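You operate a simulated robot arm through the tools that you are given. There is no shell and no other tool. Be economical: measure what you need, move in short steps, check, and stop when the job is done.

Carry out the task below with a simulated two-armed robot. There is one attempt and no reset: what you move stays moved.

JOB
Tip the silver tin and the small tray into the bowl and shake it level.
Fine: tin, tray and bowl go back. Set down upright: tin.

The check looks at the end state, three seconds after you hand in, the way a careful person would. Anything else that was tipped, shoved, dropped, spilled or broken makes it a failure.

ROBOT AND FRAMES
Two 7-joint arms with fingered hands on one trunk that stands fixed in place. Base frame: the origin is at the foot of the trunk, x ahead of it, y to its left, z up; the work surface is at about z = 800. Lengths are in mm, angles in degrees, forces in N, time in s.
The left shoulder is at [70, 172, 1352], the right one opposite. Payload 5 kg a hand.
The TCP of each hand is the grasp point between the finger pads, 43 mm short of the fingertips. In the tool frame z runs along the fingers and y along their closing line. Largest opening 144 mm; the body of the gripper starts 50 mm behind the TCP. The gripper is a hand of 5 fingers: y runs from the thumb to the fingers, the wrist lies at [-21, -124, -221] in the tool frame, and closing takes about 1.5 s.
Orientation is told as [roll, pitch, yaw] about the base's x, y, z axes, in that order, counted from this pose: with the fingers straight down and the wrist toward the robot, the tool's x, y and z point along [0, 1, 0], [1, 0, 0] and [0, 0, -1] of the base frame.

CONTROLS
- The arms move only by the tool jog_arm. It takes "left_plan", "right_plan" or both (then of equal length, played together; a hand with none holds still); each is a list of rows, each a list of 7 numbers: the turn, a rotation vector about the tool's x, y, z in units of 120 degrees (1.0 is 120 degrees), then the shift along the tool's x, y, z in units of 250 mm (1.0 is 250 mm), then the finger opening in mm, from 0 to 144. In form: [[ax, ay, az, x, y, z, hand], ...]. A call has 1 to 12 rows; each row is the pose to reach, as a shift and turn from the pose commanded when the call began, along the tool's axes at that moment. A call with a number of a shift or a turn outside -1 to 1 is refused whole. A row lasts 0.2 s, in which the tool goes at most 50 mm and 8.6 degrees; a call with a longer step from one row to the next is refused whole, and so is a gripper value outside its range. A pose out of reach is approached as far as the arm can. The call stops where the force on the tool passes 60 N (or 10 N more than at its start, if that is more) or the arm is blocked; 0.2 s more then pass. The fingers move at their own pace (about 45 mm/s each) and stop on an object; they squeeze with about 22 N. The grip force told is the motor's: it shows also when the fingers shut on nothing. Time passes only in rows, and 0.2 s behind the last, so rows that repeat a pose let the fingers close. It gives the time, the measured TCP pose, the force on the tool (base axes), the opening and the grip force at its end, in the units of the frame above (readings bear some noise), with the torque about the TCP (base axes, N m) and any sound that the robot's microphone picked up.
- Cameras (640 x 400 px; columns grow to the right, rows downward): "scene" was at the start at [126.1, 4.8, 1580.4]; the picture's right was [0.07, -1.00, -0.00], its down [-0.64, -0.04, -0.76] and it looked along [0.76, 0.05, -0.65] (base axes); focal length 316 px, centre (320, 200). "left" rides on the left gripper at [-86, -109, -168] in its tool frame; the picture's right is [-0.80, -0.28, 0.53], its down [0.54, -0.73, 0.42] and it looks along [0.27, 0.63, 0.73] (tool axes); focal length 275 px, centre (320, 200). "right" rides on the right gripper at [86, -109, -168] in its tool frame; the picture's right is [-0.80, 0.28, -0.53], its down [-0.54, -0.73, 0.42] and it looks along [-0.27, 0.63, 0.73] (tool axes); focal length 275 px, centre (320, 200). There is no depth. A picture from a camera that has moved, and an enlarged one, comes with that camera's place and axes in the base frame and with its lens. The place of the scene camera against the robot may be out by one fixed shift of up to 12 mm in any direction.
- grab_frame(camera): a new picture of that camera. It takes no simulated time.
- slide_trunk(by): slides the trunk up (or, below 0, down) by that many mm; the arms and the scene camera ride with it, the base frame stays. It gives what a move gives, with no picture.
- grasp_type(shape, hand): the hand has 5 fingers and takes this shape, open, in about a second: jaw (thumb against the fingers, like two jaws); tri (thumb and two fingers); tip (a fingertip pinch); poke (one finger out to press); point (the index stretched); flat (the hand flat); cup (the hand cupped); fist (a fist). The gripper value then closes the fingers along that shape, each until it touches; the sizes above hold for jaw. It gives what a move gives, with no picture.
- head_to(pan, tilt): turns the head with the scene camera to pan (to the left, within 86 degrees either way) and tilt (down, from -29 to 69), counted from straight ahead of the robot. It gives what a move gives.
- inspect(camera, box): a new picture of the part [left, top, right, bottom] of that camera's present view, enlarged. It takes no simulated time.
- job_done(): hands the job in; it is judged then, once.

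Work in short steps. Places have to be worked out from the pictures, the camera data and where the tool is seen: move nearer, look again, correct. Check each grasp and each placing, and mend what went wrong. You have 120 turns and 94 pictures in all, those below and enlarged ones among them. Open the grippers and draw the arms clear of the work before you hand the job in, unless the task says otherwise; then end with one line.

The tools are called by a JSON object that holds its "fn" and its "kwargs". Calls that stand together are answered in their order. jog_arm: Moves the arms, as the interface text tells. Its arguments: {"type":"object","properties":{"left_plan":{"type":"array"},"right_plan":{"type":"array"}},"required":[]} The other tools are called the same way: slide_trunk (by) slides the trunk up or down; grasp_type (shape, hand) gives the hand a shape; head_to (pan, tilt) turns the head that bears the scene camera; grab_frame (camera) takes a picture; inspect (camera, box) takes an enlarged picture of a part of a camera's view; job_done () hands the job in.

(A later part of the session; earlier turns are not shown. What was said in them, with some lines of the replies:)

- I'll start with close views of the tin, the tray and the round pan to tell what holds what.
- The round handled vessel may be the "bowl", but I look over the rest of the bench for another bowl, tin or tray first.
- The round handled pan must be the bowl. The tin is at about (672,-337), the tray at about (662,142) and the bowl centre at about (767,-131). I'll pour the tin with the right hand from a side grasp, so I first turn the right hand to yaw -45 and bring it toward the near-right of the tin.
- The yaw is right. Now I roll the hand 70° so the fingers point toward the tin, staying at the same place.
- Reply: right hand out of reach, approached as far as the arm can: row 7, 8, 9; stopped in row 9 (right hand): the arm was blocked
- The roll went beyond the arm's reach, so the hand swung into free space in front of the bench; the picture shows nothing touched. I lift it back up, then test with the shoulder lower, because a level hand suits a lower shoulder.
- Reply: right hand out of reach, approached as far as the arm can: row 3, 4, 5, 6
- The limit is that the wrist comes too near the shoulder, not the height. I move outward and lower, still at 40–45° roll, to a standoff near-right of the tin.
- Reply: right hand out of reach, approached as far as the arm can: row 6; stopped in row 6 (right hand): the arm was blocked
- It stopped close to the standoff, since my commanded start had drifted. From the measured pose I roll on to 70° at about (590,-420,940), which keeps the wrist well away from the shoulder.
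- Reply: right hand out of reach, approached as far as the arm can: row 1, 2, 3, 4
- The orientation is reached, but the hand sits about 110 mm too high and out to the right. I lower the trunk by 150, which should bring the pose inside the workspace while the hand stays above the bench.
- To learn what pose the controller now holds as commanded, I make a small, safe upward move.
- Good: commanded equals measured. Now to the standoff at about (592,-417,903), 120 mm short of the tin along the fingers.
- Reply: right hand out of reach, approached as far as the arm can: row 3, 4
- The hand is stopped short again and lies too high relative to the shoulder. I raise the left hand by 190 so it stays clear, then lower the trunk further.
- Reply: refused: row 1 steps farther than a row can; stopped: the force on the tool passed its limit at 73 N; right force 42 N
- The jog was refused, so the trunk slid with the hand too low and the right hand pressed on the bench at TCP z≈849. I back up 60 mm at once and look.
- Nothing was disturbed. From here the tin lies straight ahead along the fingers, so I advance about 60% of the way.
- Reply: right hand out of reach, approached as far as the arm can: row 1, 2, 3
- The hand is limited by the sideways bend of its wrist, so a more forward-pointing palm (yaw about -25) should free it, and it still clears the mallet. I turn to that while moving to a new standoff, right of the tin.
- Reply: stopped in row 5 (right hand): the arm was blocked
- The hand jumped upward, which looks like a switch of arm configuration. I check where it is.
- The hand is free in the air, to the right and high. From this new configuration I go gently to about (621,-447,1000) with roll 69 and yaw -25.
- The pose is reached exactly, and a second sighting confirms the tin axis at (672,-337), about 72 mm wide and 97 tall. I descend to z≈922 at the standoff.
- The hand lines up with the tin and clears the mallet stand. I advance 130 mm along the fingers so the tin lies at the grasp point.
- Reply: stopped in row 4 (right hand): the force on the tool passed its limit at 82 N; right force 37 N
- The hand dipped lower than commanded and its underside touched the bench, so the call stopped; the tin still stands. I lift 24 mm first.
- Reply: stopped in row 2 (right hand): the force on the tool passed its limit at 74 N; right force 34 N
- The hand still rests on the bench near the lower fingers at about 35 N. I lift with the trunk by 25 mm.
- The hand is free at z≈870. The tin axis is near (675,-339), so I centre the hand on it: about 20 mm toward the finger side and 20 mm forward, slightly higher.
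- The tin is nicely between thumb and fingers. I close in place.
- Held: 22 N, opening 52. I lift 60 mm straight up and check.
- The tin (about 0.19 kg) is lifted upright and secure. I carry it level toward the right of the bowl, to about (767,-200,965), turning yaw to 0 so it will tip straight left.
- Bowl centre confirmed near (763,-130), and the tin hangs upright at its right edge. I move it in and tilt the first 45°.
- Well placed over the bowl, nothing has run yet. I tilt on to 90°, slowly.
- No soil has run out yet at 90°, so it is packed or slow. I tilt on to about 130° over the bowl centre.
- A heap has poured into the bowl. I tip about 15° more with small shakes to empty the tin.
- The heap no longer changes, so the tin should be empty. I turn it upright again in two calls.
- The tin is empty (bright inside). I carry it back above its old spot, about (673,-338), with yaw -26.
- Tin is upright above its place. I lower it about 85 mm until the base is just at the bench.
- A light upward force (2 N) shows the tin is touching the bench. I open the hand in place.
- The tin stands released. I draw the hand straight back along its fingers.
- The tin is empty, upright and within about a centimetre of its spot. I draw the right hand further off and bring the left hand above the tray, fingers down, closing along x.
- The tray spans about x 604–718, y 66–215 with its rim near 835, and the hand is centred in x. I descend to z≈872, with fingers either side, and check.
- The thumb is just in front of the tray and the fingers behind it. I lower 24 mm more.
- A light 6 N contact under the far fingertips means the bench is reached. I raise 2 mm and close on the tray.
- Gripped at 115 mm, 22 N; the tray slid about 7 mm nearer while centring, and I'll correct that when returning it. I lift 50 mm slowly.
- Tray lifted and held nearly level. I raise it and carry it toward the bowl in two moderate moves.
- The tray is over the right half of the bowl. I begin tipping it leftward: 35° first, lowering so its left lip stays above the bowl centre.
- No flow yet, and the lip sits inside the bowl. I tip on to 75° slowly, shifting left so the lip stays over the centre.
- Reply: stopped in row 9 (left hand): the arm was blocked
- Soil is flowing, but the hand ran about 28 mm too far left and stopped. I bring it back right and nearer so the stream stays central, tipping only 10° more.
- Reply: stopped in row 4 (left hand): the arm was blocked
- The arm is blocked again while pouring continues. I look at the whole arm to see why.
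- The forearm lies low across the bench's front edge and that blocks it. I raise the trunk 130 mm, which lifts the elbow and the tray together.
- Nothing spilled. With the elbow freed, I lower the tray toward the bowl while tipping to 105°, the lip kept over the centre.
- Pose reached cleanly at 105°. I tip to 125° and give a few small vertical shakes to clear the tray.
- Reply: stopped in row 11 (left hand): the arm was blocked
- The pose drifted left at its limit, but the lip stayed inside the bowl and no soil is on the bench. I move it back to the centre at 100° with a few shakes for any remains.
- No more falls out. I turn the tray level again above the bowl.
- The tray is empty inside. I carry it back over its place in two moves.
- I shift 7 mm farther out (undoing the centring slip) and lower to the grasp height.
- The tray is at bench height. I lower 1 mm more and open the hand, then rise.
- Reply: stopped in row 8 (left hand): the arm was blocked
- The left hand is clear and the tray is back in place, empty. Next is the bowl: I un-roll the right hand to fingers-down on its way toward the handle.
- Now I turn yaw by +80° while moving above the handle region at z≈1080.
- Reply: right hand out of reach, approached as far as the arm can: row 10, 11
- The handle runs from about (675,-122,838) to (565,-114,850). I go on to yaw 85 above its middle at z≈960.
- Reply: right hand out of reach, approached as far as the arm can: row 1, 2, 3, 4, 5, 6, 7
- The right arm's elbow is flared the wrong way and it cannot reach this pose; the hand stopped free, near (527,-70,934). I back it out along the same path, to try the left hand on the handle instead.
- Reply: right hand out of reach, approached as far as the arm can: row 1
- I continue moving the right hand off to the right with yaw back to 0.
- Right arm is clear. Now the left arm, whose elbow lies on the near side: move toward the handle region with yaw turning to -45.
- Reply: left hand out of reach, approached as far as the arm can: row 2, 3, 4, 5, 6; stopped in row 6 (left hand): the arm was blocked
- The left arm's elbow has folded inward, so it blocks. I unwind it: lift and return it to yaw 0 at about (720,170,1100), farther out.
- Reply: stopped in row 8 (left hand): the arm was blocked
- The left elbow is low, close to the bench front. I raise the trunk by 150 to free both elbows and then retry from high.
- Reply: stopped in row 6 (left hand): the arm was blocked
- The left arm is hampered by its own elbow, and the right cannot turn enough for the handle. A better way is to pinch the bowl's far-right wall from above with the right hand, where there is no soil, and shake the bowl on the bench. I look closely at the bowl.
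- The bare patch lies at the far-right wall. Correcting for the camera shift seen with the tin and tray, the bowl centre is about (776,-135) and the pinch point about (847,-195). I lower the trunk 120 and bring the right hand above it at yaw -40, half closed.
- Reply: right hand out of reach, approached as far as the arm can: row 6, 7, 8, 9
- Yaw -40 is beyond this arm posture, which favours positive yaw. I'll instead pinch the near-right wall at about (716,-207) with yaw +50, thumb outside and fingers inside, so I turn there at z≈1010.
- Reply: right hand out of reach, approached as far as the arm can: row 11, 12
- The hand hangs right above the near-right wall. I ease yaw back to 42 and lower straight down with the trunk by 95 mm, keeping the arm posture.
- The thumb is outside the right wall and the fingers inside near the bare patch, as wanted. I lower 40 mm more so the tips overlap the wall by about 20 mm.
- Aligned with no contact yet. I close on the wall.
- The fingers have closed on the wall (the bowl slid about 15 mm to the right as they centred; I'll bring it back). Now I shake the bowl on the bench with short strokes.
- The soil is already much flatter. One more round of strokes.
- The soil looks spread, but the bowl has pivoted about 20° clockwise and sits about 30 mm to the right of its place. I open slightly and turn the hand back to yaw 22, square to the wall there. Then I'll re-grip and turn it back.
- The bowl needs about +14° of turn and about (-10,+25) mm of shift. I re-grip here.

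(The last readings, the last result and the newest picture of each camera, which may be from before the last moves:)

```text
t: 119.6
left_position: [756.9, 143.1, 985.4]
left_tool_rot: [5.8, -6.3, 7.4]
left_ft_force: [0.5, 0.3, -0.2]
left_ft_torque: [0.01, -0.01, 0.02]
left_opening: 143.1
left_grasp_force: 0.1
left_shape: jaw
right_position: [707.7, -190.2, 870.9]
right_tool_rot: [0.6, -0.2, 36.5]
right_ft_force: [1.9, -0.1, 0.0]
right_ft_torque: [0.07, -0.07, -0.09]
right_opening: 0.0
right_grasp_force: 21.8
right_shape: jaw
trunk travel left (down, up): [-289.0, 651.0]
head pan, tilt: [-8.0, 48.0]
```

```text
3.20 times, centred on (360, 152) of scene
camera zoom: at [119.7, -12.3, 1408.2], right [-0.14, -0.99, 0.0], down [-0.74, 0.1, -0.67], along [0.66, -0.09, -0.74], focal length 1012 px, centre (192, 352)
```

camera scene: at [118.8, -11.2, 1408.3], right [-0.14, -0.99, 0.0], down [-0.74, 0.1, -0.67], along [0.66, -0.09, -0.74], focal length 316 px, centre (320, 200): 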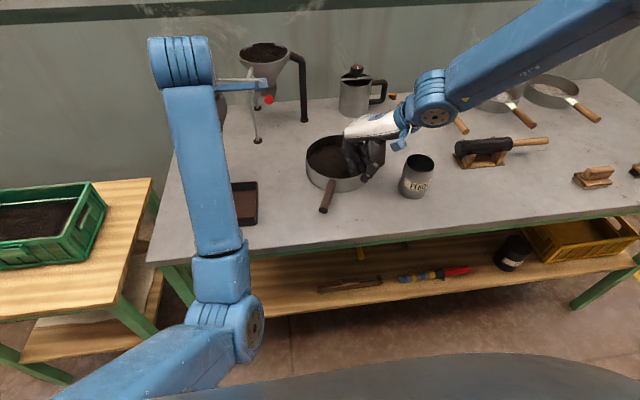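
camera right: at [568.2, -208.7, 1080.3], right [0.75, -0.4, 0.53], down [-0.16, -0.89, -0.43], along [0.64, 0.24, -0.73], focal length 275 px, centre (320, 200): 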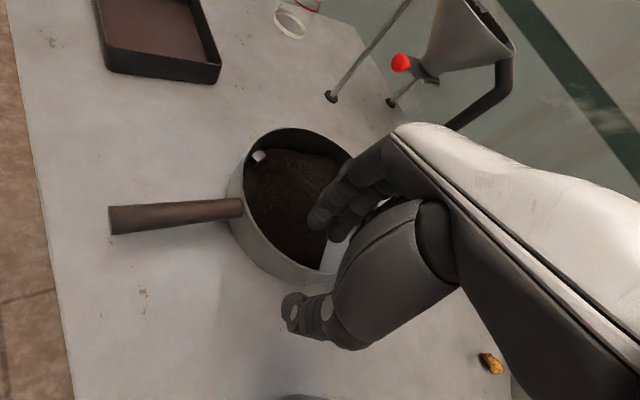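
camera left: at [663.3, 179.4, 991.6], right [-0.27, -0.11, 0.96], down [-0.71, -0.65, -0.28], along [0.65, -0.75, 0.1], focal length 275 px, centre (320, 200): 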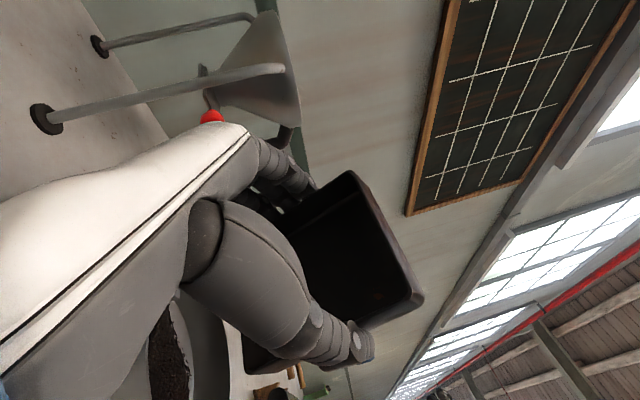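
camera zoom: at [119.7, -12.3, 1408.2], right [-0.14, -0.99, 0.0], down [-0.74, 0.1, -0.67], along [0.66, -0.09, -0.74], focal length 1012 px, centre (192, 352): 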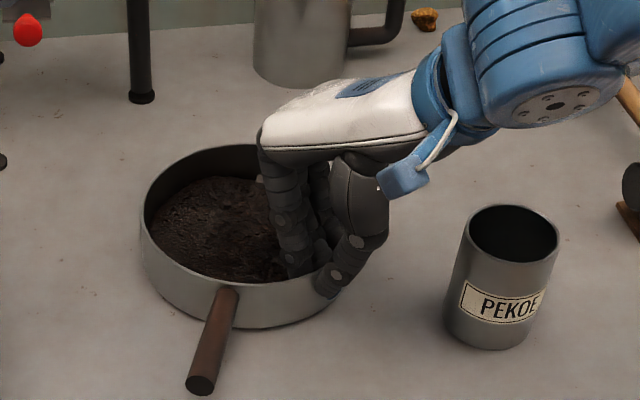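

The hand pivoted on the wall without turning the bowl. I use drag instead: pulling the pinch point about 28 mm sideways lets the bowl swing back counter-clockwise.

{"fn": "jog_arm", "kwargs": {"right_plan": [[0, 0, 0, -0.03, -0.005, 0, 0], [0, 0, 0, -0.06, -0.01, 0, 0], [0, 0, 0, -0.09, -0.014, 0, 0], [0, 0, 0, -0.115, -0.018, 0, 0], [0, 0, 0, -0.115, -0.018, 0, 0]]}}

{"fn": "inspect", "kwargs": {"camera": "scene", "box": [260, 90, 460, 215]}}

```text
t: 120.8
left_position: [757.1, 143.4, 986.0]
left_tool_rot: [5.7, -6.4, 7.5]
left_ft_force: [-0.1, 0.1, 0.3]
left_ft_torque: [0.02, 0.0, -0.01]
left_opening: 143.3
left_grasp_force: 0.2
left_shape: jaw
right_position: [720.8, -216.1, 872.1]
right_tool_rot: [0.6, -0.2, 36.5]
right_ft_force: [-0.2, 0.3, -0.8]
right_ft_torque: [0.03, 0.05, 0.08]
right_opening: 0.0
right_grasp_force: 22.5
right_shape: jaw
trunk travel left (down, up): [-289.0, 651.0]
head pan, tilt: [-8.0, 48.0]
```

```text
3.20 times, centred on (360, 152) of scene
camera zoom: at [119.5, -12.0, 1408.2], right [-0.14, -0.99, 0.0], down [-0.74, 0.1, -0.67], along [0.66, -0.09, -0.74], focal length 1012 px, centre (192, 352)
```

zoom: 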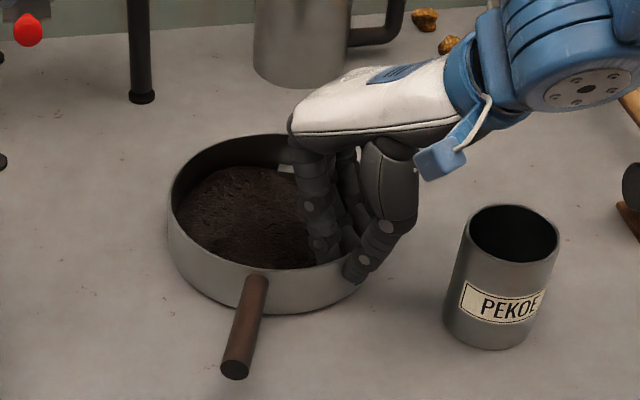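

The grip is rigid after all: the bowl moved with the hand without turning. So I move it back to its centre while turning the hand +15°.

{"fn": "jog_arm", "kwargs": {"right_plan": [[0, 0, -0.025, 0.019, 0.011, 0, 0], [0, 0, -0.05, 0.038, 0.022, 0, 0], [0, 0, -0.075, 0.056, 0.033, 0, 0], [0, 0, -0.1, 0.075, 0.044, 0, 0], [0, 0, -0.1225, 0.094, 0.055, 0, 0], [0, 0, -0.1225, 0.094, 0.055, 0, 0]]}}

{"fn": "inspect", "kwargs": {"camera": "scene", "box": [260, 90, 460, 215]}}

```text
t: 122.2
left_position: [757.5, 143.2, 986.1]
left_tool_rot: [5.7, -6.3, 7.5]
left_ft_force: [-0.2, 0.5, 1.0]
left_ft_torque: [0.06, 0.01, -0.02]
left_opening: 143.1
left_grasp_force: 0.1
left_shape: jaw
right_position: [707.8, -180.3, 870.2]
right_tool_rot: [-0.1, -0.5, 50.6]
right_ft_force: [1.0, 1.7, 9.4]
right_ft_torque: [0.06, -0.01, -0.03]
right_opening: 0.2
right_grasp_force: 21.7
right_shape: jaw
right hand out of reach, approached as far as the arm can: row 5, 6
trunk travel left (down, up): [-289.0, 651.0]
head pan, tilt: [-8.0, 48.0]
```

```text
3.20 times, centred on (360, 152) of scene
camera zoom: at [118.7, -12.8, 1408.4], right [-0.14, -0.99, 0.0], down [-0.74, 0.1, -0.67], along [0.66, -0.09, -0.74], focal length 1012 px, centre (192, 352)
```

zoom: 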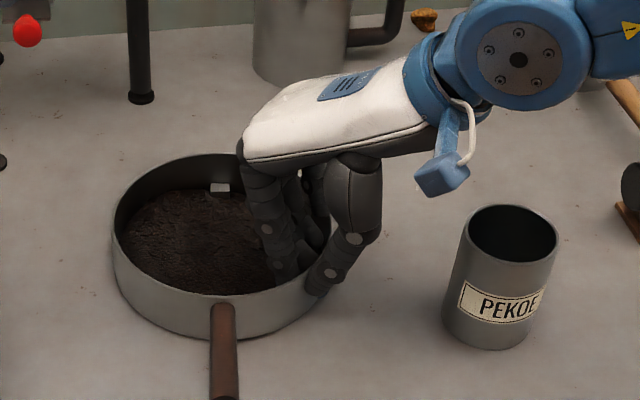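

The bowl is now within about 6 mm and 4° of its original pose. I open the hand and rise with the trunk to inspect the soil.

{"fn": "jog_arm", "kwargs": {"right_plan": [[0, 0, 0, 0, 0, 0, 15], [0, 0, 0, 0, 0, 0, 30], [0, 0, 0, 0, 0, 0, 45], [0, 0, 0, 0, 0, 0, 50], [0, 0, 0, 0, 0, 0, 50], [0, 0, 0, 0, 0, 0, 50]]}}

{"fn": "slide_trunk", "kwargs": {"by": 150}}

{"fn": "inspect", "kwargs": {"camera": "scene", "box": [260, 110, 460, 235]}}

{"fn": "grab_frame", "kwargs": {"camera": "right"}}

```text
t: 123.6
left_position: [757.1, 143.1, 985.4]
left_tool_rot: [5.8, -6.4, 7.5]
left_ft_force: [0.4, -0.7, -0.2]
left_ft_torque: [0.01, 0.01, 0.0]
left_opening: 143.0
left_grasp_force: 0.0
left_shape: jaw
right_position: [707.0, -179.9, 868.8]
right_tool_rot: [0.0, -0.3, 50.5]
right_ft_force: [0.2, 0.3, -0.4]
right_ft_torque: [0.0, 0.01, -0.02]
right_opening: 49.7
right_grasp_force: 0.1
right_shape: jaw
trunk travel left (down, up): [-289.0, 651.0]
head pan, tilt: [-8.0, 48.0]
```

```text
t: 125.3
left_position: [757.4, 142.8, 1134.0]
left_tool_rot: [5.8, -6.5, 7.4]
left_ft_force: [0.6, -0.8, -0.7]
left_ft_torque: [0.0, 0.04, -0.02]
left_opening: 143.4
left_grasp_force: 0.1
left_shape: jaw
right_position: [708.2, -179.8, 1017.8]
right_tool_rot: [0.1, -0.3, 50.6]
right_ft_force: [0.6, 0.5, -0.3]
right_ft_torque: [0.02, -0.01, 0.0]
right_opening: 49.4
right_grasp_force: 0.1
right_shape: jaw
trunk travel left (down, up): [-439.0, 501.0]
head pan, tilt: [-8.0, 48.0]
```

```text
3.20 times, centred on (360, 172) of scene
camera zoom: at [119.8, -12.1, 1558.1], right [-0.14, -0.99, 0.0], down [-0.74, 0.1, -0.67], along [0.66, -0.09, -0.74], focal length 1012 px, centre (192, 288)
```

zoom: 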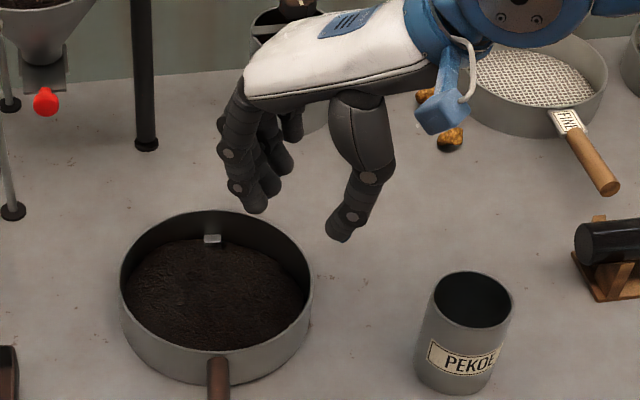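

```text
10 pictures are left
camera right: at [571.8, -208.9, 1186.3], right [0.79, -0.29, 0.53], down [-0.04, -0.9, -0.43], along [0.61, 0.32, -0.73], focal length 275 px, centre (320, 200)
```

right: 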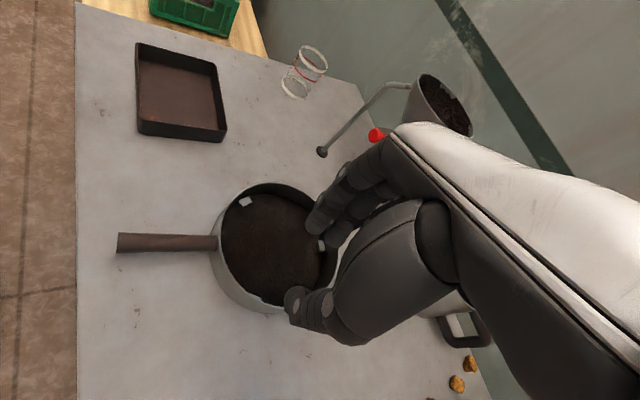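

The soil now covers the whole bowl. I draw the right hand away, open, then take a close look at the surface.

{"fn": "jog_arm", "kwargs": {"right_plan": [[0, 0, 0.04, -0.04, -0.09, -0.1, 80], [0, 0, 0.08, -0.08, -0.18, -0.2, 110], [0, 0, 0.12, -0.12, -0.28, -0.28, 143], [0, 0, 0.17, -0.17, -0.38, -0.36, 143], [0, 0, 0.21, -0.21, -0.48, -0.44, 143], [0, 0, 0.25, -0.25, -0.57, -0.5, 143], [0, 0, 0.3, -0.284, -0.648, -0.52, 143], [0, 0, 0.3, -0.284, -0.648, -0.52, 143]]}}

{"fn": "inspect", "kwargs": {"camera": "scene", "box": [280, 160, 400, 235]}}

{"fn": "grab_frame", "kwargs": {"camera": "scene"}}

```text
t: 127.1
left_position: [757.1, 143.6, 1134.8]
left_tool_rot: [5.6, -6.4, 7.5]
left_ft_force: [0.1, -0.5, -0.5]
left_ft_torque: [0.0, 0.0, 0.0]
left_opening: 143.2
left_grasp_force: 0.2
left_shape: jaw
right_position: [660.1, -349.4, 1147.9]
right_tool_rot: [0.2, -0.2, 14.5]
right_ft_force: [0.1, 0.2, -0.1]
right_ft_torque: [-0.01, 0.01, -0.03]
right_opening: 142.5
right_grasp_force: 0.0
right_shape: jaw
trunk travel left (down, up): [-439.0, 501.0]
head pan, tilt: [-8.0, 48.0]
```

```text
5.33 times, centred on (340, 198) of scene
camera zoom: at [120.0, -11.8, 1558.2], right [-0.14, -0.99, 0.0], down [-0.74, 0.1, -0.67], along [0.66, -0.09, -0.74], focal length 1686 px, centre (213, 213)
```

zoom: 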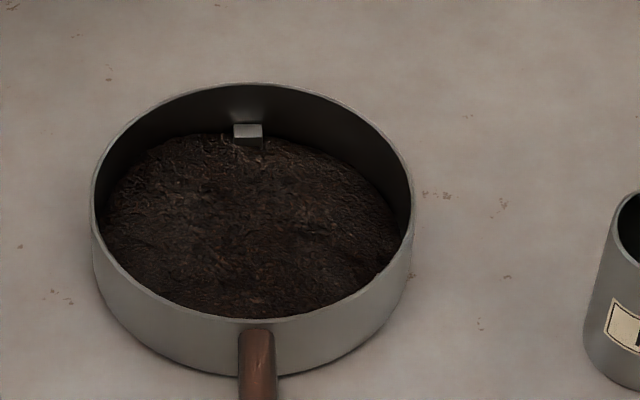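

```text
8 pictures are left
camera scene: at [120.0, -11.8, 1558.2], right [-0.14, -0.99, 0.0], down [-0.74, 0.1, -0.67], along [0.66, -0.09, -0.74], focal length 316 px, centre (320, 200)
```

scene: 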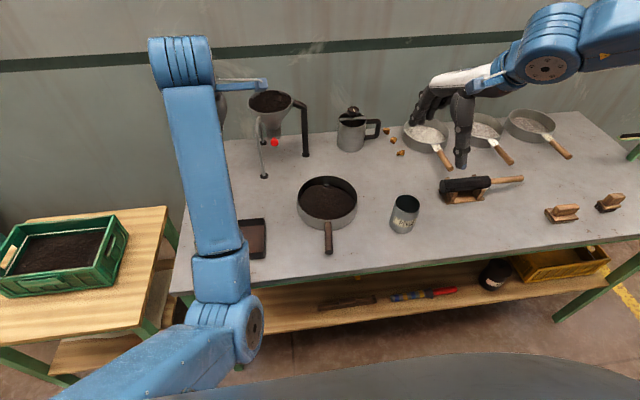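

The surface still stands higher on the left than on the right, so I shake more. The right hand returns over the near-right wall, half open.

{"fn": "jog_arm", "kwargs": {"right_plan": [[0, 0, -0.04, 0.09, 0.056, 0.06, 110], [0, 0, -0.088, 0.18, 0.112, 0.14, 80], [0, 0, -0.13, 0.28, 0.168, 0.24, 60], [0, 0, -0.175, 0.38, 0.224, 0.34, 50], [0, 0, -0.22, 0.48, 0.28, 0.44, 50], [0, 0, -0.2625, 0.57, 0.337, 0.52, 50], [0, 0, -0.2625, 0.57, 0.337, 0.52, 50], [0, 0, -0.2625, 0.57, 0.337, 0.52, 50]]}}

```text
t: 128.9
left_position: [757.0, 144.8, 1135.4]
left_tool_rot: [5.7, -6.4, 7.5]
left_ft_force: [0.7, 1.1, -0.1]
left_ft_torque: [-0.02, 0.0, 0.0]
left_opening: 143.1
left_grasp_force: 0.0
left_shape: jaw
right_position: [703.9, -189.8, 1019.1]
right_tool_rot: [-0.1, -0.3, 46.1]
right_ft_force: [-0.2, -0.4, 0.1]
right_ft_torque: [-0.01, 0.01, 0.03]
right_opening: 50.4
right_grasp_force: 0.1
right_shape: jaw
trunk travel left (down, up): [-439.0, 501.0]
head pan, tilt: [-8.0, 48.0]
```

On the spot. I lower with the trunk by 149 mm and close on the wall.

{"fn": "slide_trunk", "kwargs": {"by": -149}}

{"fn": "jog_arm", "kwargs": {"right_plan": [[0, 0, 0, 0, 0, 0, 35], [0, 0, 0, 0, 0, 0, 20], [0, 0, 0, 0, 0, 0, 5], [0, 0, 0, 0, 0, 0, 0], [0, 0, 0, 0, 0, 0, 0], [0, 0, 0, 0, 0, 0, 0], [0, 0, 0, 0, 0, 0, 0]]}}

```text
t: 130.7
left_position: [757.1, 143.0, 987.3]
left_tool_rot: [5.8, -6.4, 7.5]
left_ft_force: [0.5, -0.3, 0.4]
left_ft_torque: [0.0, -0.03, -0.03]
left_opening: 143.2
left_grasp_force: 0.1
left_shape: jaw
right_position: [703.9, -190.2, 870.0]
right_tool_rot: [0.0, -0.3, 46.2]
right_ft_force: [-0.4, -0.5, 1.8]
right_ft_torque: [0.0, 0.01, -0.02]
right_opening: 50.2
right_grasp_force: 0.0
right_shape: jaw
trunk travel left (down, up): [-290.0, 650.0]
head pan, tilt: [-8.0, 48.0]
```

```text
t: 132.3
left_position: [757.8, 144.7, 986.2]
left_tool_rot: [5.7, -6.4, 7.4]
left_ft_force: [-0.2, -0.2, 0.0]
left_ft_torque: [-0.01, 0.0, 0.04]
left_opening: 143.0
left_grasp_force: 0.1
left_shape: jaw
right_position: [703.5, -191.3, 869.5]
right_tool_rot: [0.0, -0.2, 46.0]
right_ft_force: [-0.9, 0.9, 0.7]
right_ft_torque: [0.02, -0.02, 0.14]
right_opening: 0.1
right_grasp_force: 22.2
right_shape: jaw
trunk travel left (down, up): [-290.0, 650.0]
head pan, tilt: [-8.0, 48.0]
```

Gripped. I shake with fuller strokes, mainly left–right, then near–far.

{"fn": "jog_arm", "kwargs": {"right_plan": [[0, 0, 0, -0.05, -0.05, 0, 0], [0, 0, 0, 0.05, 0.05, 0, 0], [0, 0, 0, -0.06, -0.06, 0, 0], [0, 0, 0, 0.05, 0.05, 0, 0], [0, 0, 0, -0.06, -0.06, 0, 0], [0, 0, 0, 0.05, 0.05, 0, 0], [0, 0, 0, -0.06, -0.06, 0, 0], [0, 0, 0, 0.05, 0.05, 0, 0], [0, 0, 0, -0.06, -0.06, 0, 0], [0, 0, 0, 0.05, 0.05, 0, 0], [0, 0, 0, -0.06, -0.06, 0, 0], [0, 0, 0, 0, 0, 0, 0]]}}

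{"fn": "jog_arm", "kwargs": {"right_plan": [[0, 0, 0, -0.05, 0.05, 0, 0], [0, 0, 0, 0.03, -0.06, 0, 0], [0, 0, 0, -0.05, 0.06, 0, 0], [0, 0, 0, 0.03, -0.06, 0, 0], [0, 0, 0, -0.05, 0.06, 0, 0], [0, 0, 0, 0.0, 0.0, 0, 0], [0, 0, 0, -0.07, 0, 0, 0], [0, 0, 0, 0.04, 0, 0, 0], [0, 0, 0, -0.07, 0, 0, 0], [0, 0, 0, 0.04, 0, 0, 0], [0, 0, 0, -0.05, 0, 0, 0], [0, 0, 0, 0, 0, 0, 0]]}}

{"fn": "inspect", "kwargs": {"camera": "scene", "box": [260, 100, 460, 225]}}

```text
t: 134.9
left_position: [757.9, 145.8, 985.6]
left_tool_rot: [5.6, -6.3, 7.5]
left_ft_force: [-0.1, 1.2, -0.5]
left_ft_torque: [-0.12, 0.02, -0.01]
left_opening: 142.9
left_grasp_force: 0.0
left_shape: jaw
right_position: [703.9, -190.0, 871.3]
right_tool_rot: [-0.2, -0.1, 46.1]
right_ft_force: [-0.5, 0.7, 0.3]
right_ft_torque: [-0.1, 0.02, -0.03]
right_opening: 0.0
right_grasp_force: 21.7
right_shape: jaw
trunk travel left (down, up): [-290.0, 650.0]
head pan, tilt: [-8.0, 48.0]
```

```text
t: 137.5
left_position: [755.8, 144.3, 987.2]
left_tool_rot: [5.6, -6.3, 7.5]
left_ft_force: [0.0, 1.5, -0.2]
left_ft_torque: [-0.09, -0.04, -0.01]
left_opening: 143.3
left_grasp_force: 0.1
left_shape: jaw
right_position: [704.8, -190.2, 869.4]
right_tool_rot: [-0.1, -0.3, 46.0]
right_ft_force: [-1.2, -0.2, -2.2]
right_ft_torque: [-0.07, -0.06, -0.1]
right_opening: 0.1
right_grasp_force: 22.4
right_shape: jaw
trunk travel left (down, up): [-290.0, 650.0]
head pan, tilt: [-8.0, 48.0]
```

```text
3.20 times, centred on (360, 162) of scene
camera zoom: at [118.8, -10.1, 1409.2], right [-0.14, -0.99, 0.0], down [-0.74, 0.1, -0.67], along [0.66, -0.09, -0.74], focal length 1012 px, centre (192, 320)
```

zoom: 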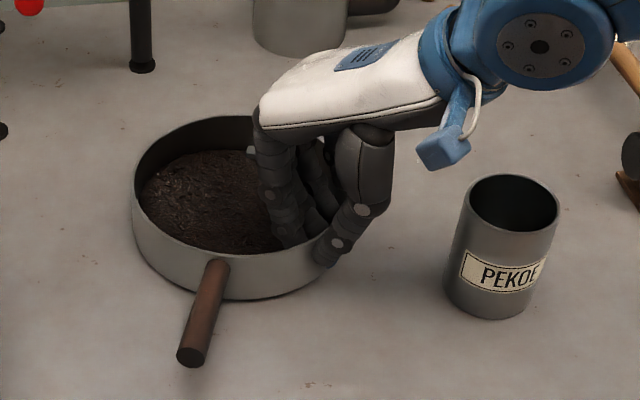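

The bowl's centre is right on its place and only turned about 14°. I open, turn the hand to yaw 34 (square to the wall), and re-grip.

{"fn": "jog_arm", "kwargs": {"right_plan": [[0, 0, 0, 0, 0, 0, 20], [0, 0, 0, 0, 0, 0, 40], [0, 0, 0, 0, 0, 0, 45], [0, 0, 0, 0, 0, 0, 45], [0, 0, 0.05, 0, 0, 0, 45], [0, 0, 0.1, 0, 0, 0, 45], [0, 0, 0.1, 0, 0, 0, 30], [0, 0, 0.1, 0, 0, 0, 15], [0, 0, 0.1, 0, 0, 0, 0], [0, 0, 0.1, 0, 0, 0, 0], [0, 0, 0.1, 0, 0, 0, 0], [0, 0, 0.1, 0, 0, 0, 0]]}}

{"fn": "jog_arm", "kwargs": {"right_plan": [[0, 0, -0.025, -0.013, 0.003, 0, 0], [0, 0, -0.05, -0.026, 0.007, 0, 0], [0, 0, -0.075, -0.038, 0.01, 0, 0], [0, 0, -0.1, -0.051, 0.014, 0, 0], [0, 0, -0.117, -0.064, 0.017, 0, 0], [0, 0, -0.117, -0.064, 0.017, 0, 0]]}}

{"fn": "inspect", "kwargs": {"camera": "scene", "box": [260, 100, 460, 225]}}

```text
t: 140.1
left_position: [756.5, 144.8, 986.0]
left_tool_rot: [5.7, -6.4, 7.5]
left_ft_force: [-0.9, 0.8, -0.3]
left_ft_torque: [-0.03, -0.01, -0.02]
left_opening: 143.1
left_grasp_force: 0.0
left_shape: jaw
right_position: [705.2, -189.4, 870.4]
right_tool_rot: [0.1, -0.3, 34.2]
right_ft_force: [-1.2, 1.2, -0.1]
right_ft_torque: [0.04, 0.05, 0.18]
right_opening: 0.5
right_grasp_force: 21.5
right_shape: jaw
trunk travel left (down, up): [-290.0, 650.0]
head pan, tilt: [-8.0, 48.0]
```

```text
t: 141.5
left_position: [756.9, 143.3, 986.6]
left_tool_rot: [5.7, -6.5, 7.5]
left_ft_force: [-0.1, 1.3, 0.0]
left_ft_torque: [-0.08, 0.03, 0.02]
left_opening: 143.0
left_grasp_force: 0.1
left_shape: jaw
right_position: [717.3, -202.3, 869.7]
right_tool_rot: [-0.1, -0.2, 48.0]
right_ft_force: [0.2, -1.3, 4.3]
right_ft_torque: [-0.09, 0.02, 0.0]
right_opening: 1.1
right_grasp_force: 22.0
right_shape: jaw
trunk travel left (down, up): [-290.0, 650.0]
head pan, tilt: [-8.0, 48.0]
```

```text
3.20 times, centred on (360, 162) of scene
camera zoom: at [118.9, -10.6, 1409.2], right [-0.14, -0.99, 0.0], down [-0.74, 0.1, -0.67], along [0.66, -0.09, -0.74], focal length 1012 px, centre (192, 320)
```

zoom: 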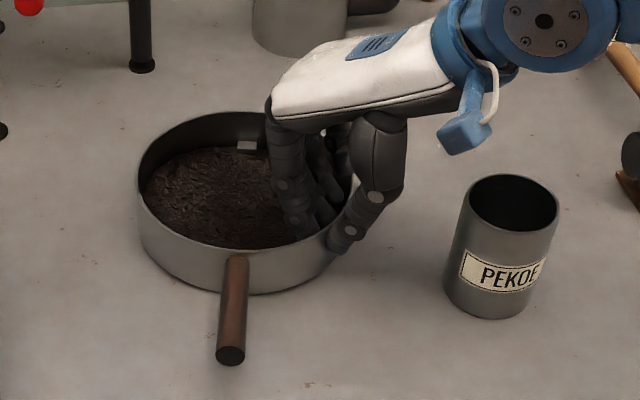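

Now it is 11 mm out in x, 13 mm in y and 7° turned. I shift the bowl by (-10,+13) with a little more turn, then release.

{"fn": "jog_arm", "kwargs": {"right_plan": [[0, 0, -0.008, 0.016, 0.003, 0, 0], [0, 0, -0.016, 0.033, 0.006, 0, 0], [0, 0, -0.025, 0.05, 0.009, 0, 0], [0, 0, -0.025, 0.065, 0.012, 0, 0], [0, 0, -0.025, 0.065, 0.012, 0, 15], [0, 0, -0.025, 0.065, 0.012, 0, 30], [0, 0, -0.025, 0.065, 0.012, 0, 45], [0, 0, -0.025, 0.065, 0.012, 0, 50], [0, 0, -0.025, 0.065, 0.012, 0, 50], [0, 0, -0.025, 0.065, 0.012, 0, 50]]}}

{"fn": "slide_trunk", "kwargs": {"by": 150}}

{"fn": "inspect", "kwargs": {"camera": "scene", "box": [270, 150, 410, 237]}}

```text
t: 143.7
left_position: [757.4, 144.0, 986.5]
left_tool_rot: [5.7, -6.3, 7.5]
left_ft_force: [-0.2, 0.0, 0.0]
left_ft_torque: [-0.02, -0.01, -0.03]
left_opening: 143.0
left_grasp_force: 0.0
left_shape: jaw
right_position: [704.3, -186.3, 870.4]
right_tool_rot: [-0.4, -0.3, 50.6]
right_ft_force: [-0.3, 0.0, -0.1]
right_ft_torque: [-0.01, 0.02, 0.01]
right_opening: 49.4
right_grasp_force: 0.0
right_shape: jaw
right hand out of reach, approached as far as the arm can: row 3, 4, 5, 6, 7
trunk travel left (down, up): [-290.0, 650.0]
head pan, tilt: [-8.0, 48.0]
```

```text
t: 145.4
left_position: [756.6, 143.4, 1136.8]
left_tool_rot: [5.8, -6.4, 7.6]
left_ft_force: [-0.3, 0.5, -0.1]
left_ft_torque: [0.01, 0.02, -0.06]
left_opening: 143.0
left_grasp_force: 0.0
left_shape: jaw
right_position: [704.1, -186.5, 1019.4]
right_tool_rot: [-0.4, -0.4, 50.8]
right_ft_force: [0.1, -1.3, 0.2]
right_ft_torque: [-0.01, -0.03, 0.01]
right_opening: 49.3
right_grasp_force: 0.1
right_shape: jaw
trunk travel left (down, up): [-440.0, 500.0]
head pan, tilt: [-8.0, 48.0]
```

```text
4.57 times, centred on (340, 194) of scene
camera zoom: at [119.8, -12.1, 1559.1], right [-0.14, -0.99, 0.0], down [-0.74, 0.1, -0.67], along [0.66, -0.09, -0.74], focal length 1445 px, centre (229, 230)
```

zoom: 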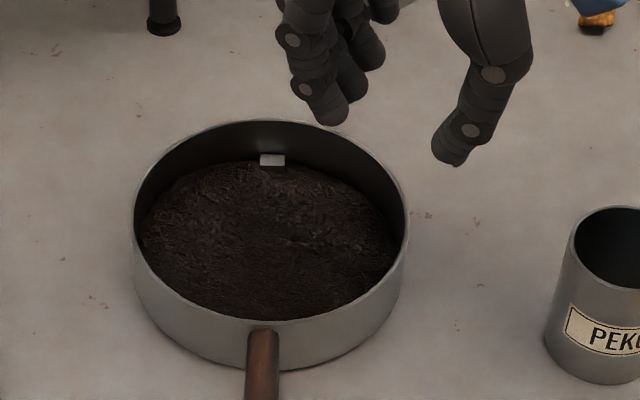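

The bowl is back at about (760,-130) in the picture against (766,-131) before. I take one tight look at the surface to judge the level.

{"fn": "inspect", "kwargs": {"camera": "scene", "box": [294, 172, 364, 224]}}

```text
7.69 times, centred on (329, 198) of scene
camera zoom: at [119.8, -12.1, 1559.1], right [-0.14, -0.99, 0.0], down [-0.74, 0.1, -0.67], along [0.66, -0.09, -0.74], focal length 2432 px, centre (251, 215)
```

zoom: 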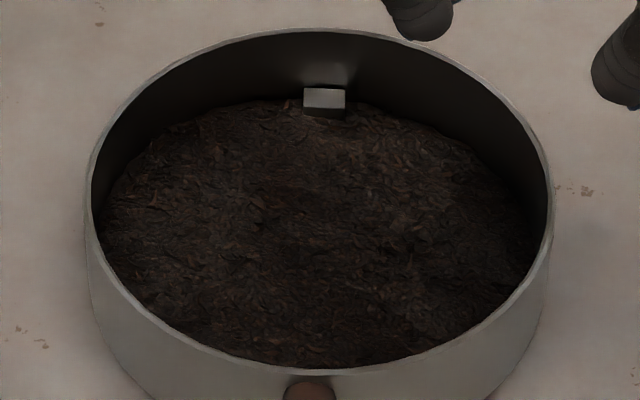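

The left side still looks a bit higher than the right. The hand is still directly above, so I do one more session, this time with strokes along the radial line through the bowl centre so it won't turn.

{"fn": "jog_arm", "kwargs": {"right_plan": [[0, 0, 0.02, 0, 0, 0, 50], [0, 0, 0.038, 0, -0.01, 0, 50], [0, 0, 0.038, 0, -0.01, 0, 50]]}}

{"fn": "slide_trunk", "kwargs": {"by": -149}}

{"fn": "jog_arm", "kwargs": {"right_plan": [[0, 0, 0, 0, 0, 0, 35], [0, 0, 0, 0, 0, 0, 20], [0, 0, 0, 0, 0, 0, 5], [0, 0, 0, 0, 0, 0, 0], [0, 0, 0, 0, 0, 0, 0], [0, 0, 0, 0, 0, 0, 0], [0, 0, 0, 0, 0, 0, 0]]}}

{"fn": "jog_arm", "kwargs": {"right_plan": [[0, 0, 0, 0, 0.09, 0, 0], [0, 0, 0, 0, -0.09, 0, 0], [0, 0, 0, 0, 0.09, 0, 0], [0, 0, 0, 0, -0.09, 0, 0], [0, 0, 0, 0, 0.09, 0, 0], [0, 0, 0, 0, -0.09, 0, 0], [0, 0, 0, 0, 0.09, 0, 0], [0, 0, 0, 0, -0.09, 0, 0], [0, 0, 0, 0, 0.09, 0, 0], [0, 0, 0, 0, -0.09, 0, 0], [0, 0, 0, 0, 0.09, 0, 0], [0, 0, 0, 0, 0, 0, 0]]}}

{"fn": "jog_arm", "kwargs": {"right_plan": [[0, 0, 0, 0, 0.09, 0, 0], [0, 0, 0, 0, -0.09, 0, 0], [0, 0, 0, 0, 0.09, 0, 0], [0, 0, 0, 0, -0.09, 0, 0], [0, 0, 0, 0, 0.09, 0, 0], [0, 0, 0, 0, -0.09, 0, 0], [0, 0, 0, 0, 0.09, 0, 0], [0, 0, 0, 0, -0.09, 0, 0], [0, 0, 0, 0, 0.09, 0, 0], [0, 0, 0, 0, -0.09, 0, 0], [0, 0, 0, 0, 0.09, 0, 0], [0, 0, 0, 0, 0, 0, 0]]}}

{"fn": "inspect", "kwargs": {"camera": "scene", "box": [260, 100, 460, 225]}}

```text
t: 146.2
left_position: [756.4, 142.7, 1135.9]
left_tool_rot: [5.7, -6.5, 7.5]
left_ft_force: [-0.4, -0.2, -0.4]
left_ft_torque: [-0.03, -0.01, 0.01]
left_opening: 143.0
left_grasp_force: 0.1
left_shape: jaw
right_position: [703.0, -188.3, 1021.0]
right_tool_rot: [-0.3, -0.4, 46.1]
right_ft_force: [0.2, -0.4, 0.2]
right_ft_torque: [-0.03, -0.03, 0.06]
right_opening: 49.2
right_grasp_force: 0.1
right_shape: jaw
trunk travel left (down, up): [-440.0, 500.0]
head pan, tilt: [-8.0, 48.0]
```

```text
t: 148.0
left_position: [757.5, 144.0, 988.2]
left_tool_rot: [5.8, -6.4, 7.5]
left_ft_force: [-0.4, 0.2, 0.3]
left_ft_torque: [-0.01, -0.01, -0.02]
left_opening: 142.9
left_grasp_force: 0.1
left_shape: jaw
right_position: [703.4, -188.5, 871.4]
right_tool_rot: [-0.3, -0.4, 46.1]
right_ft_force: [0.6, 0.6, 0.8]
right_ft_torque: [0.02, -0.03, -0.03]
right_opening: 49.5
right_grasp_force: 0.1
right_shape: jaw
trunk travel left (down, up): [-291.0, 649.0]
head pan, tilt: [-8.0, 48.0]
```

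```text
t: 149.6
left_position: [757.3, 143.5, 988.0]
left_tool_rot: [5.8, -6.4, 7.5]
left_ft_force: [0.6, -0.4, 0.7]
left_ft_torque: [0.02, 0.03, 0.0]
left_opening: 142.8
left_grasp_force: 0.0
left_shape: jaw
right_position: [703.8, -188.6, 871.1]
right_tool_rot: [-0.3, -0.4, 46.1]
right_ft_force: [-0.7, 0.5, -0.1]
right_ft_torque: [0.01, 0.0, 0.17]
right_opening: 0.8
right_grasp_force: 21.8
right_shape: jaw
trunk travel left (down, up): [-291.0, 649.0]
head pan, tilt: [-8.0, 48.0]
```

```text
t: 152.2
left_position: [755.9, 143.2, 989.6]
left_tool_rot: [5.7, -6.6, 7.6]
left_ft_force: [-1.1, -1.7, 0.8]
left_ft_torque: [0.06, -0.05, 0.01]
left_opening: 142.8
left_grasp_force: 0.0
left_shape: jaw
right_position: [701.8, -189.0, 870.8]
right_tool_rot: [-0.3, -0.3, 46.2]
right_ft_force: [-0.3, -1.1, -1.4]
right_ft_torque: [0.08, -0.1, -0.02]
right_opening: 0.7
right_grasp_force: 22.2
right_shape: jaw
trunk travel left (down, up): [-291.0, 649.0]
head pan, tilt: [-8.0, 48.0]
```

```text
t: 154.8
left_position: [755.8, 141.9, 990.6]
left_tool_rot: [5.8, -6.6, 7.4]
left_ft_force: [-1.3, 0.1, 1.1]
left_ft_torque: [0.07, -0.07, 0.03]
left_opening: 143.0
left_grasp_force: 0.0
left_shape: jaw
right_position: [699.5, -190.0, 869.5]
right_tool_rot: [-0.3, -0.4, 46.2]
right_ft_force: [-1.2, -0.4, -1.9]
right_ft_torque: [0.07, -0.1, -0.03]
right_opening: 1.0
right_grasp_force: 22.1
right_shape: jaw
trunk travel left (down, up): [-291.0, 649.0]
head pan, tilt: [-8.0, 48.0]
```

```text
3.20 times, centred on (360, 162) of scene
camera zoom: at [116.9, -13.9, 1410.4], right [-0.14, -0.99, 0.0], down [-0.73, 0.1, -0.67], along [0.66, -0.09, -0.74], focal length 1012 px, centre (192, 320)
```

zoom: 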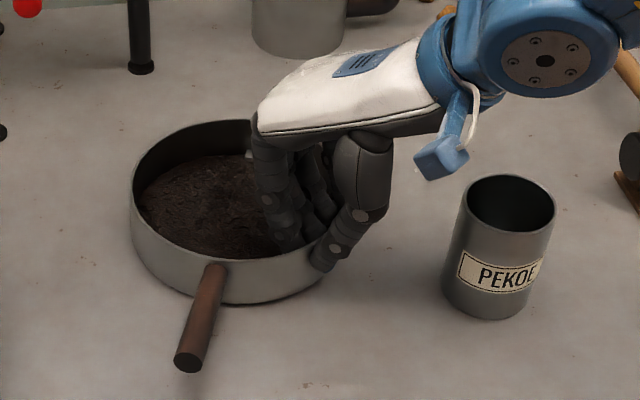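

Shaken again; the bowl has turned about 14° as before, with its centre nearly in place. I repeat the correction: open, square up at yaw 34, re-grip, then turn +15° and shift slightly.

{"fn": "jog_arm", "kwargs": {"right_plan": [[0, 0, 0, 0, 0, 0, 20], [0, 0, 0, 0, 0, 0, 40], [0, 0, 0, 0, 0, 0, 45], [0, 0, 0, 0, 0, 0, 45], [0, 0, 0.05, 0, 0, 0, 45], [0, 0, 0.1, 0, 0, 0, 45], [0, 0, 0.1, 0, 0, 0, 30], [0, 0, 0.1, 0, 0, 0, 15], [0, 0, 0.1, 0, 0, 0, 0], [0, 0, 0.1, 0, 0, 0, 0], [0, 0, 0.1, 0, 0, 0, 0], [0, 0, 0.1, 0, 0, 0, 0]]}}

{"fn": "jog_arm", "kwargs": {"right_plan": [[0, 0, -0.025, -0.002, 0.006, 0, 0], [0, 0, -0.05, -0.004, 0.013, 0, 0], [0, 0, -0.075, -0.006, 0.02, 0, 0], [0, 0, -0.1, -0.009, 0.026, 0, 0], [0, 0, -0.125, -0.012, 0.033, 0, 0], [0, 0, -0.125, -0.012, 0.033, 0, 0]]}}

{"fn": "jog_arm", "kwargs": {"right_plan": [[0, 0, 0, 0, 0, 0, 15], [0, 0, 0, 0, 0, 0, 30], [0, 0, 0, 0, 0, 0, 45], [0, 0, 0, 0, 0, 0, 50], [0, 0, 0, 0, 0, 0, 50], [0, 0, 0, 0, 0, 0, 50]]}}

{"fn": "slide_trunk", "kwargs": {"by": 150}}

{"fn": "inspect", "kwargs": {"camera": "scene", "box": [282, 168, 372, 236]}}

```text
t: 157.4
left_position: [756.9, 145.0, 988.0]
left_tool_rot: [5.6, -6.4, 7.5]
left_ft_force: [0.0, -0.1, 0.5]
left_ft_torque: [-0.03, -0.01, 0.0]
left_opening: 142.7
left_grasp_force: 0.1
left_shape: jaw
right_position: [702.6, -189.3, 871.6]
right_tool_rot: [-0.3, -0.5, 34.0]
right_ft_force: [0.1, 1.9, 2.3]
right_ft_torque: [-0.09, -0.18, 0.1]
right_opening: 0.9
right_grasp_force: 21.9
right_shape: jaw
trunk travel left (down, up): [-291.0, 649.0]
head pan, tilt: [-8.0, 48.0]
```

```text
t: 158.8
left_position: [757.0, 144.5, 987.2]
left_tool_rot: [5.6, -6.4, 7.5]
left_ft_force: [0.4, -0.5, 1.3]
left_ft_torque: [-0.02, -0.01, 0.0]
left_opening: 143.0
left_grasp_force: 0.1
left_shape: jaw
right_position: [711.7, -185.5, 870.1]
right_tool_rot: [-0.6, -0.4, 47.1]
right_ft_force: [-1.6, -0.5, 6.7]
right_ft_torque: [-0.07, 0.06, -0.05]
right_opening: 0.6
right_grasp_force: 22.4
right_shape: jaw
trunk travel left (down, up): [-291.0, 649.0]
head pan, tilt: [-8.0, 48.0]
```

```text
t: 160.2
left_position: [758.0, 144.0, 987.3]
left_tool_rot: [5.8, -6.4, 7.5]
left_ft_force: [-0.8, 0.1, 0.2]
left_ft_torque: [0.0, 0.0, -0.02]
left_opening: 143.1
left_grasp_force: 0.0
left_shape: jaw
right_position: [711.4, -185.9, 868.9]
right_tool_rot: [-0.5, -0.3, 47.1]
right_ft_force: [-0.3, 0.1, 0.4]
right_ft_torque: [-0.01, -0.01, -0.03]
right_opening: 49.5
right_grasp_force: 0.1
right_shape: jaw
trunk travel left (down, up): [-291.0, 649.0]
head pan, tilt: [-8.0, 48.0]
```

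```text
t: 161.9
left_position: [757.6, 142.8, 1137.2]
left_tool_rot: [5.7, -6.3, 7.4]
left_ft_force: [-0.3, 0.0, 0.4]
left_ft_torque: [0.0, -0.01, 0.0]
left_opening: 143.1
left_grasp_force: 0.1
left_shape: jaw
right_position: [712.6, -186.9, 1020.2]
right_tool_rot: [-0.6, -0.2, 47.1]
right_ft_force: [0.0, 0.2, 0.1]
right_ft_torque: [-0.02, 0.01, 0.0]
right_opening: 49.5
right_grasp_force: 0.0
right_shape: jaw
trunk travel left (down, up): [-441.0, 499.0]
head pan, tilt: [-8.0, 48.0]
```

```text
5.88 times, centred on (327, 202) of scene
camera zoom: at [119.8, -12.1, 1560.1], right [-0.14, -0.99, 0.0], down [-0.74, 0.1, -0.67], along [0.66, -0.09, -0.74], focal length 1860 px, centre (279, 188)
```

zoom: 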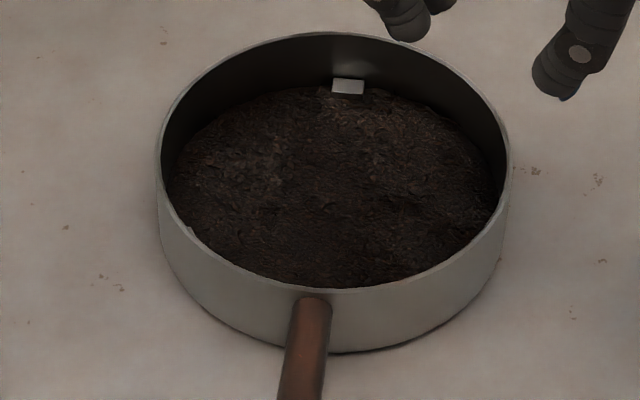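

The surface now looks even all round, and the bowl sits within about 5 mm of its place. I draw both hands clear.

{"fn": "jog_arm", "kwargs": {"right_plan": [[0, 0, 0.04, -0.04, -0.09, -0.1, 80], [0, 0, 0.08, -0.08, -0.18, -0.2, 110], [0, 0, 0.12, -0.12, -0.28, -0.28, 143], [0, 0, 0.17, -0.17, -0.38, -0.36, 143], [0, 0, 0.21, -0.21, -0.48, -0.44, 143], [0, 0, 0.25, -0.25, -0.57, -0.5, 143], [0, 0, 0.3, -0.284, -0.66, -0.54, 143], [0, 0, 0.3, -0.284, -0.66, -0.54, 143]], "left_plan": [[0, 0, 0, 0.03, 0, -0.02, 143], [0, 0, 0, 0.08, 0, -0.04, 143], [0, 0, 0, 0.14, 0, -0.06, 143], [0, 0, 0, 0.2, 0, -0.08, 143], [0, 0, 0, 0.26, 0, -0.1, 143], [0, 0, 0, 0.32, 0, -0.1, 143], [0, 0, 0, 0.36, 0, -0.1, 143], [0, 0, 0, 0.36, 0, -0.1, 143]]}}

{"fn": "grab_frame", "kwargs": {"camera": "scene"}}

```text
t: 163.7
left_position: [742.1, 227.8, 1172.3]
left_tool_rot: [5.5, -6.3, 7.3]
left_ft_force: [0.0, -0.4, -0.4]
left_ft_torque: [-0.03, 0.01, -0.03]
left_opening: 142.9
left_grasp_force: 0.2
left_shape: jaw
right_position: [651.0, -354.9, 1154.5]
right_tool_rot: [-0.3, -0.6, 11.0]
right_ft_force: [0.9, 0.3, -0.8]
right_ft_torque: [-0.01, 0.03, 0.04]
right_opening: 142.7
right_grasp_force: 0.1
right_shape: jaw
trunk travel left (down, up): [-441.0, 499.0]
head pan, tilt: [-8.0, 48.0]
```

```text
1 pictures are left
camera scene: at [120.1, -11.7, 1560.1], right [-0.14, -0.99, 0.0], down [-0.74, 0.1, -0.67], along [0.66, -0.09, -0.74], focal length 316 px, centre (320, 200)
```

scene: 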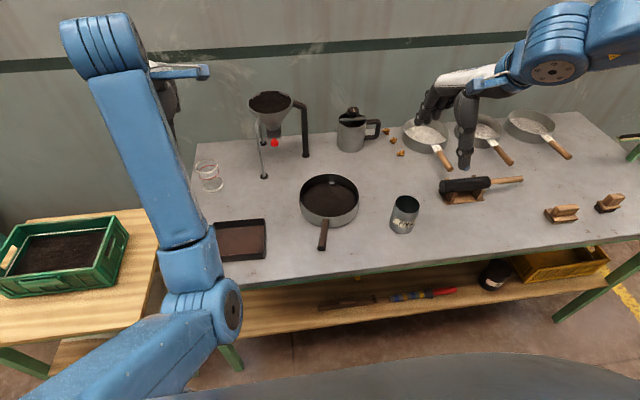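

Everything is in place: tin upright and empty, tray empty, bowl back with the soil spread, nothing else disturbed, and both hands open and clear. I hand in.

{"fn": "job_done", "kwargs": {}}

```text
The job is handed in.
```

I tipped the tin and the tray into the bowl, shook the soil level, and set all three back in their places, with the tin upright. By my last pictures the tin is about 10 mm and the bowl about 5 mm from their starting spots, and the bowl's handle is still turned several degrees. I judged the soil level by eye only.
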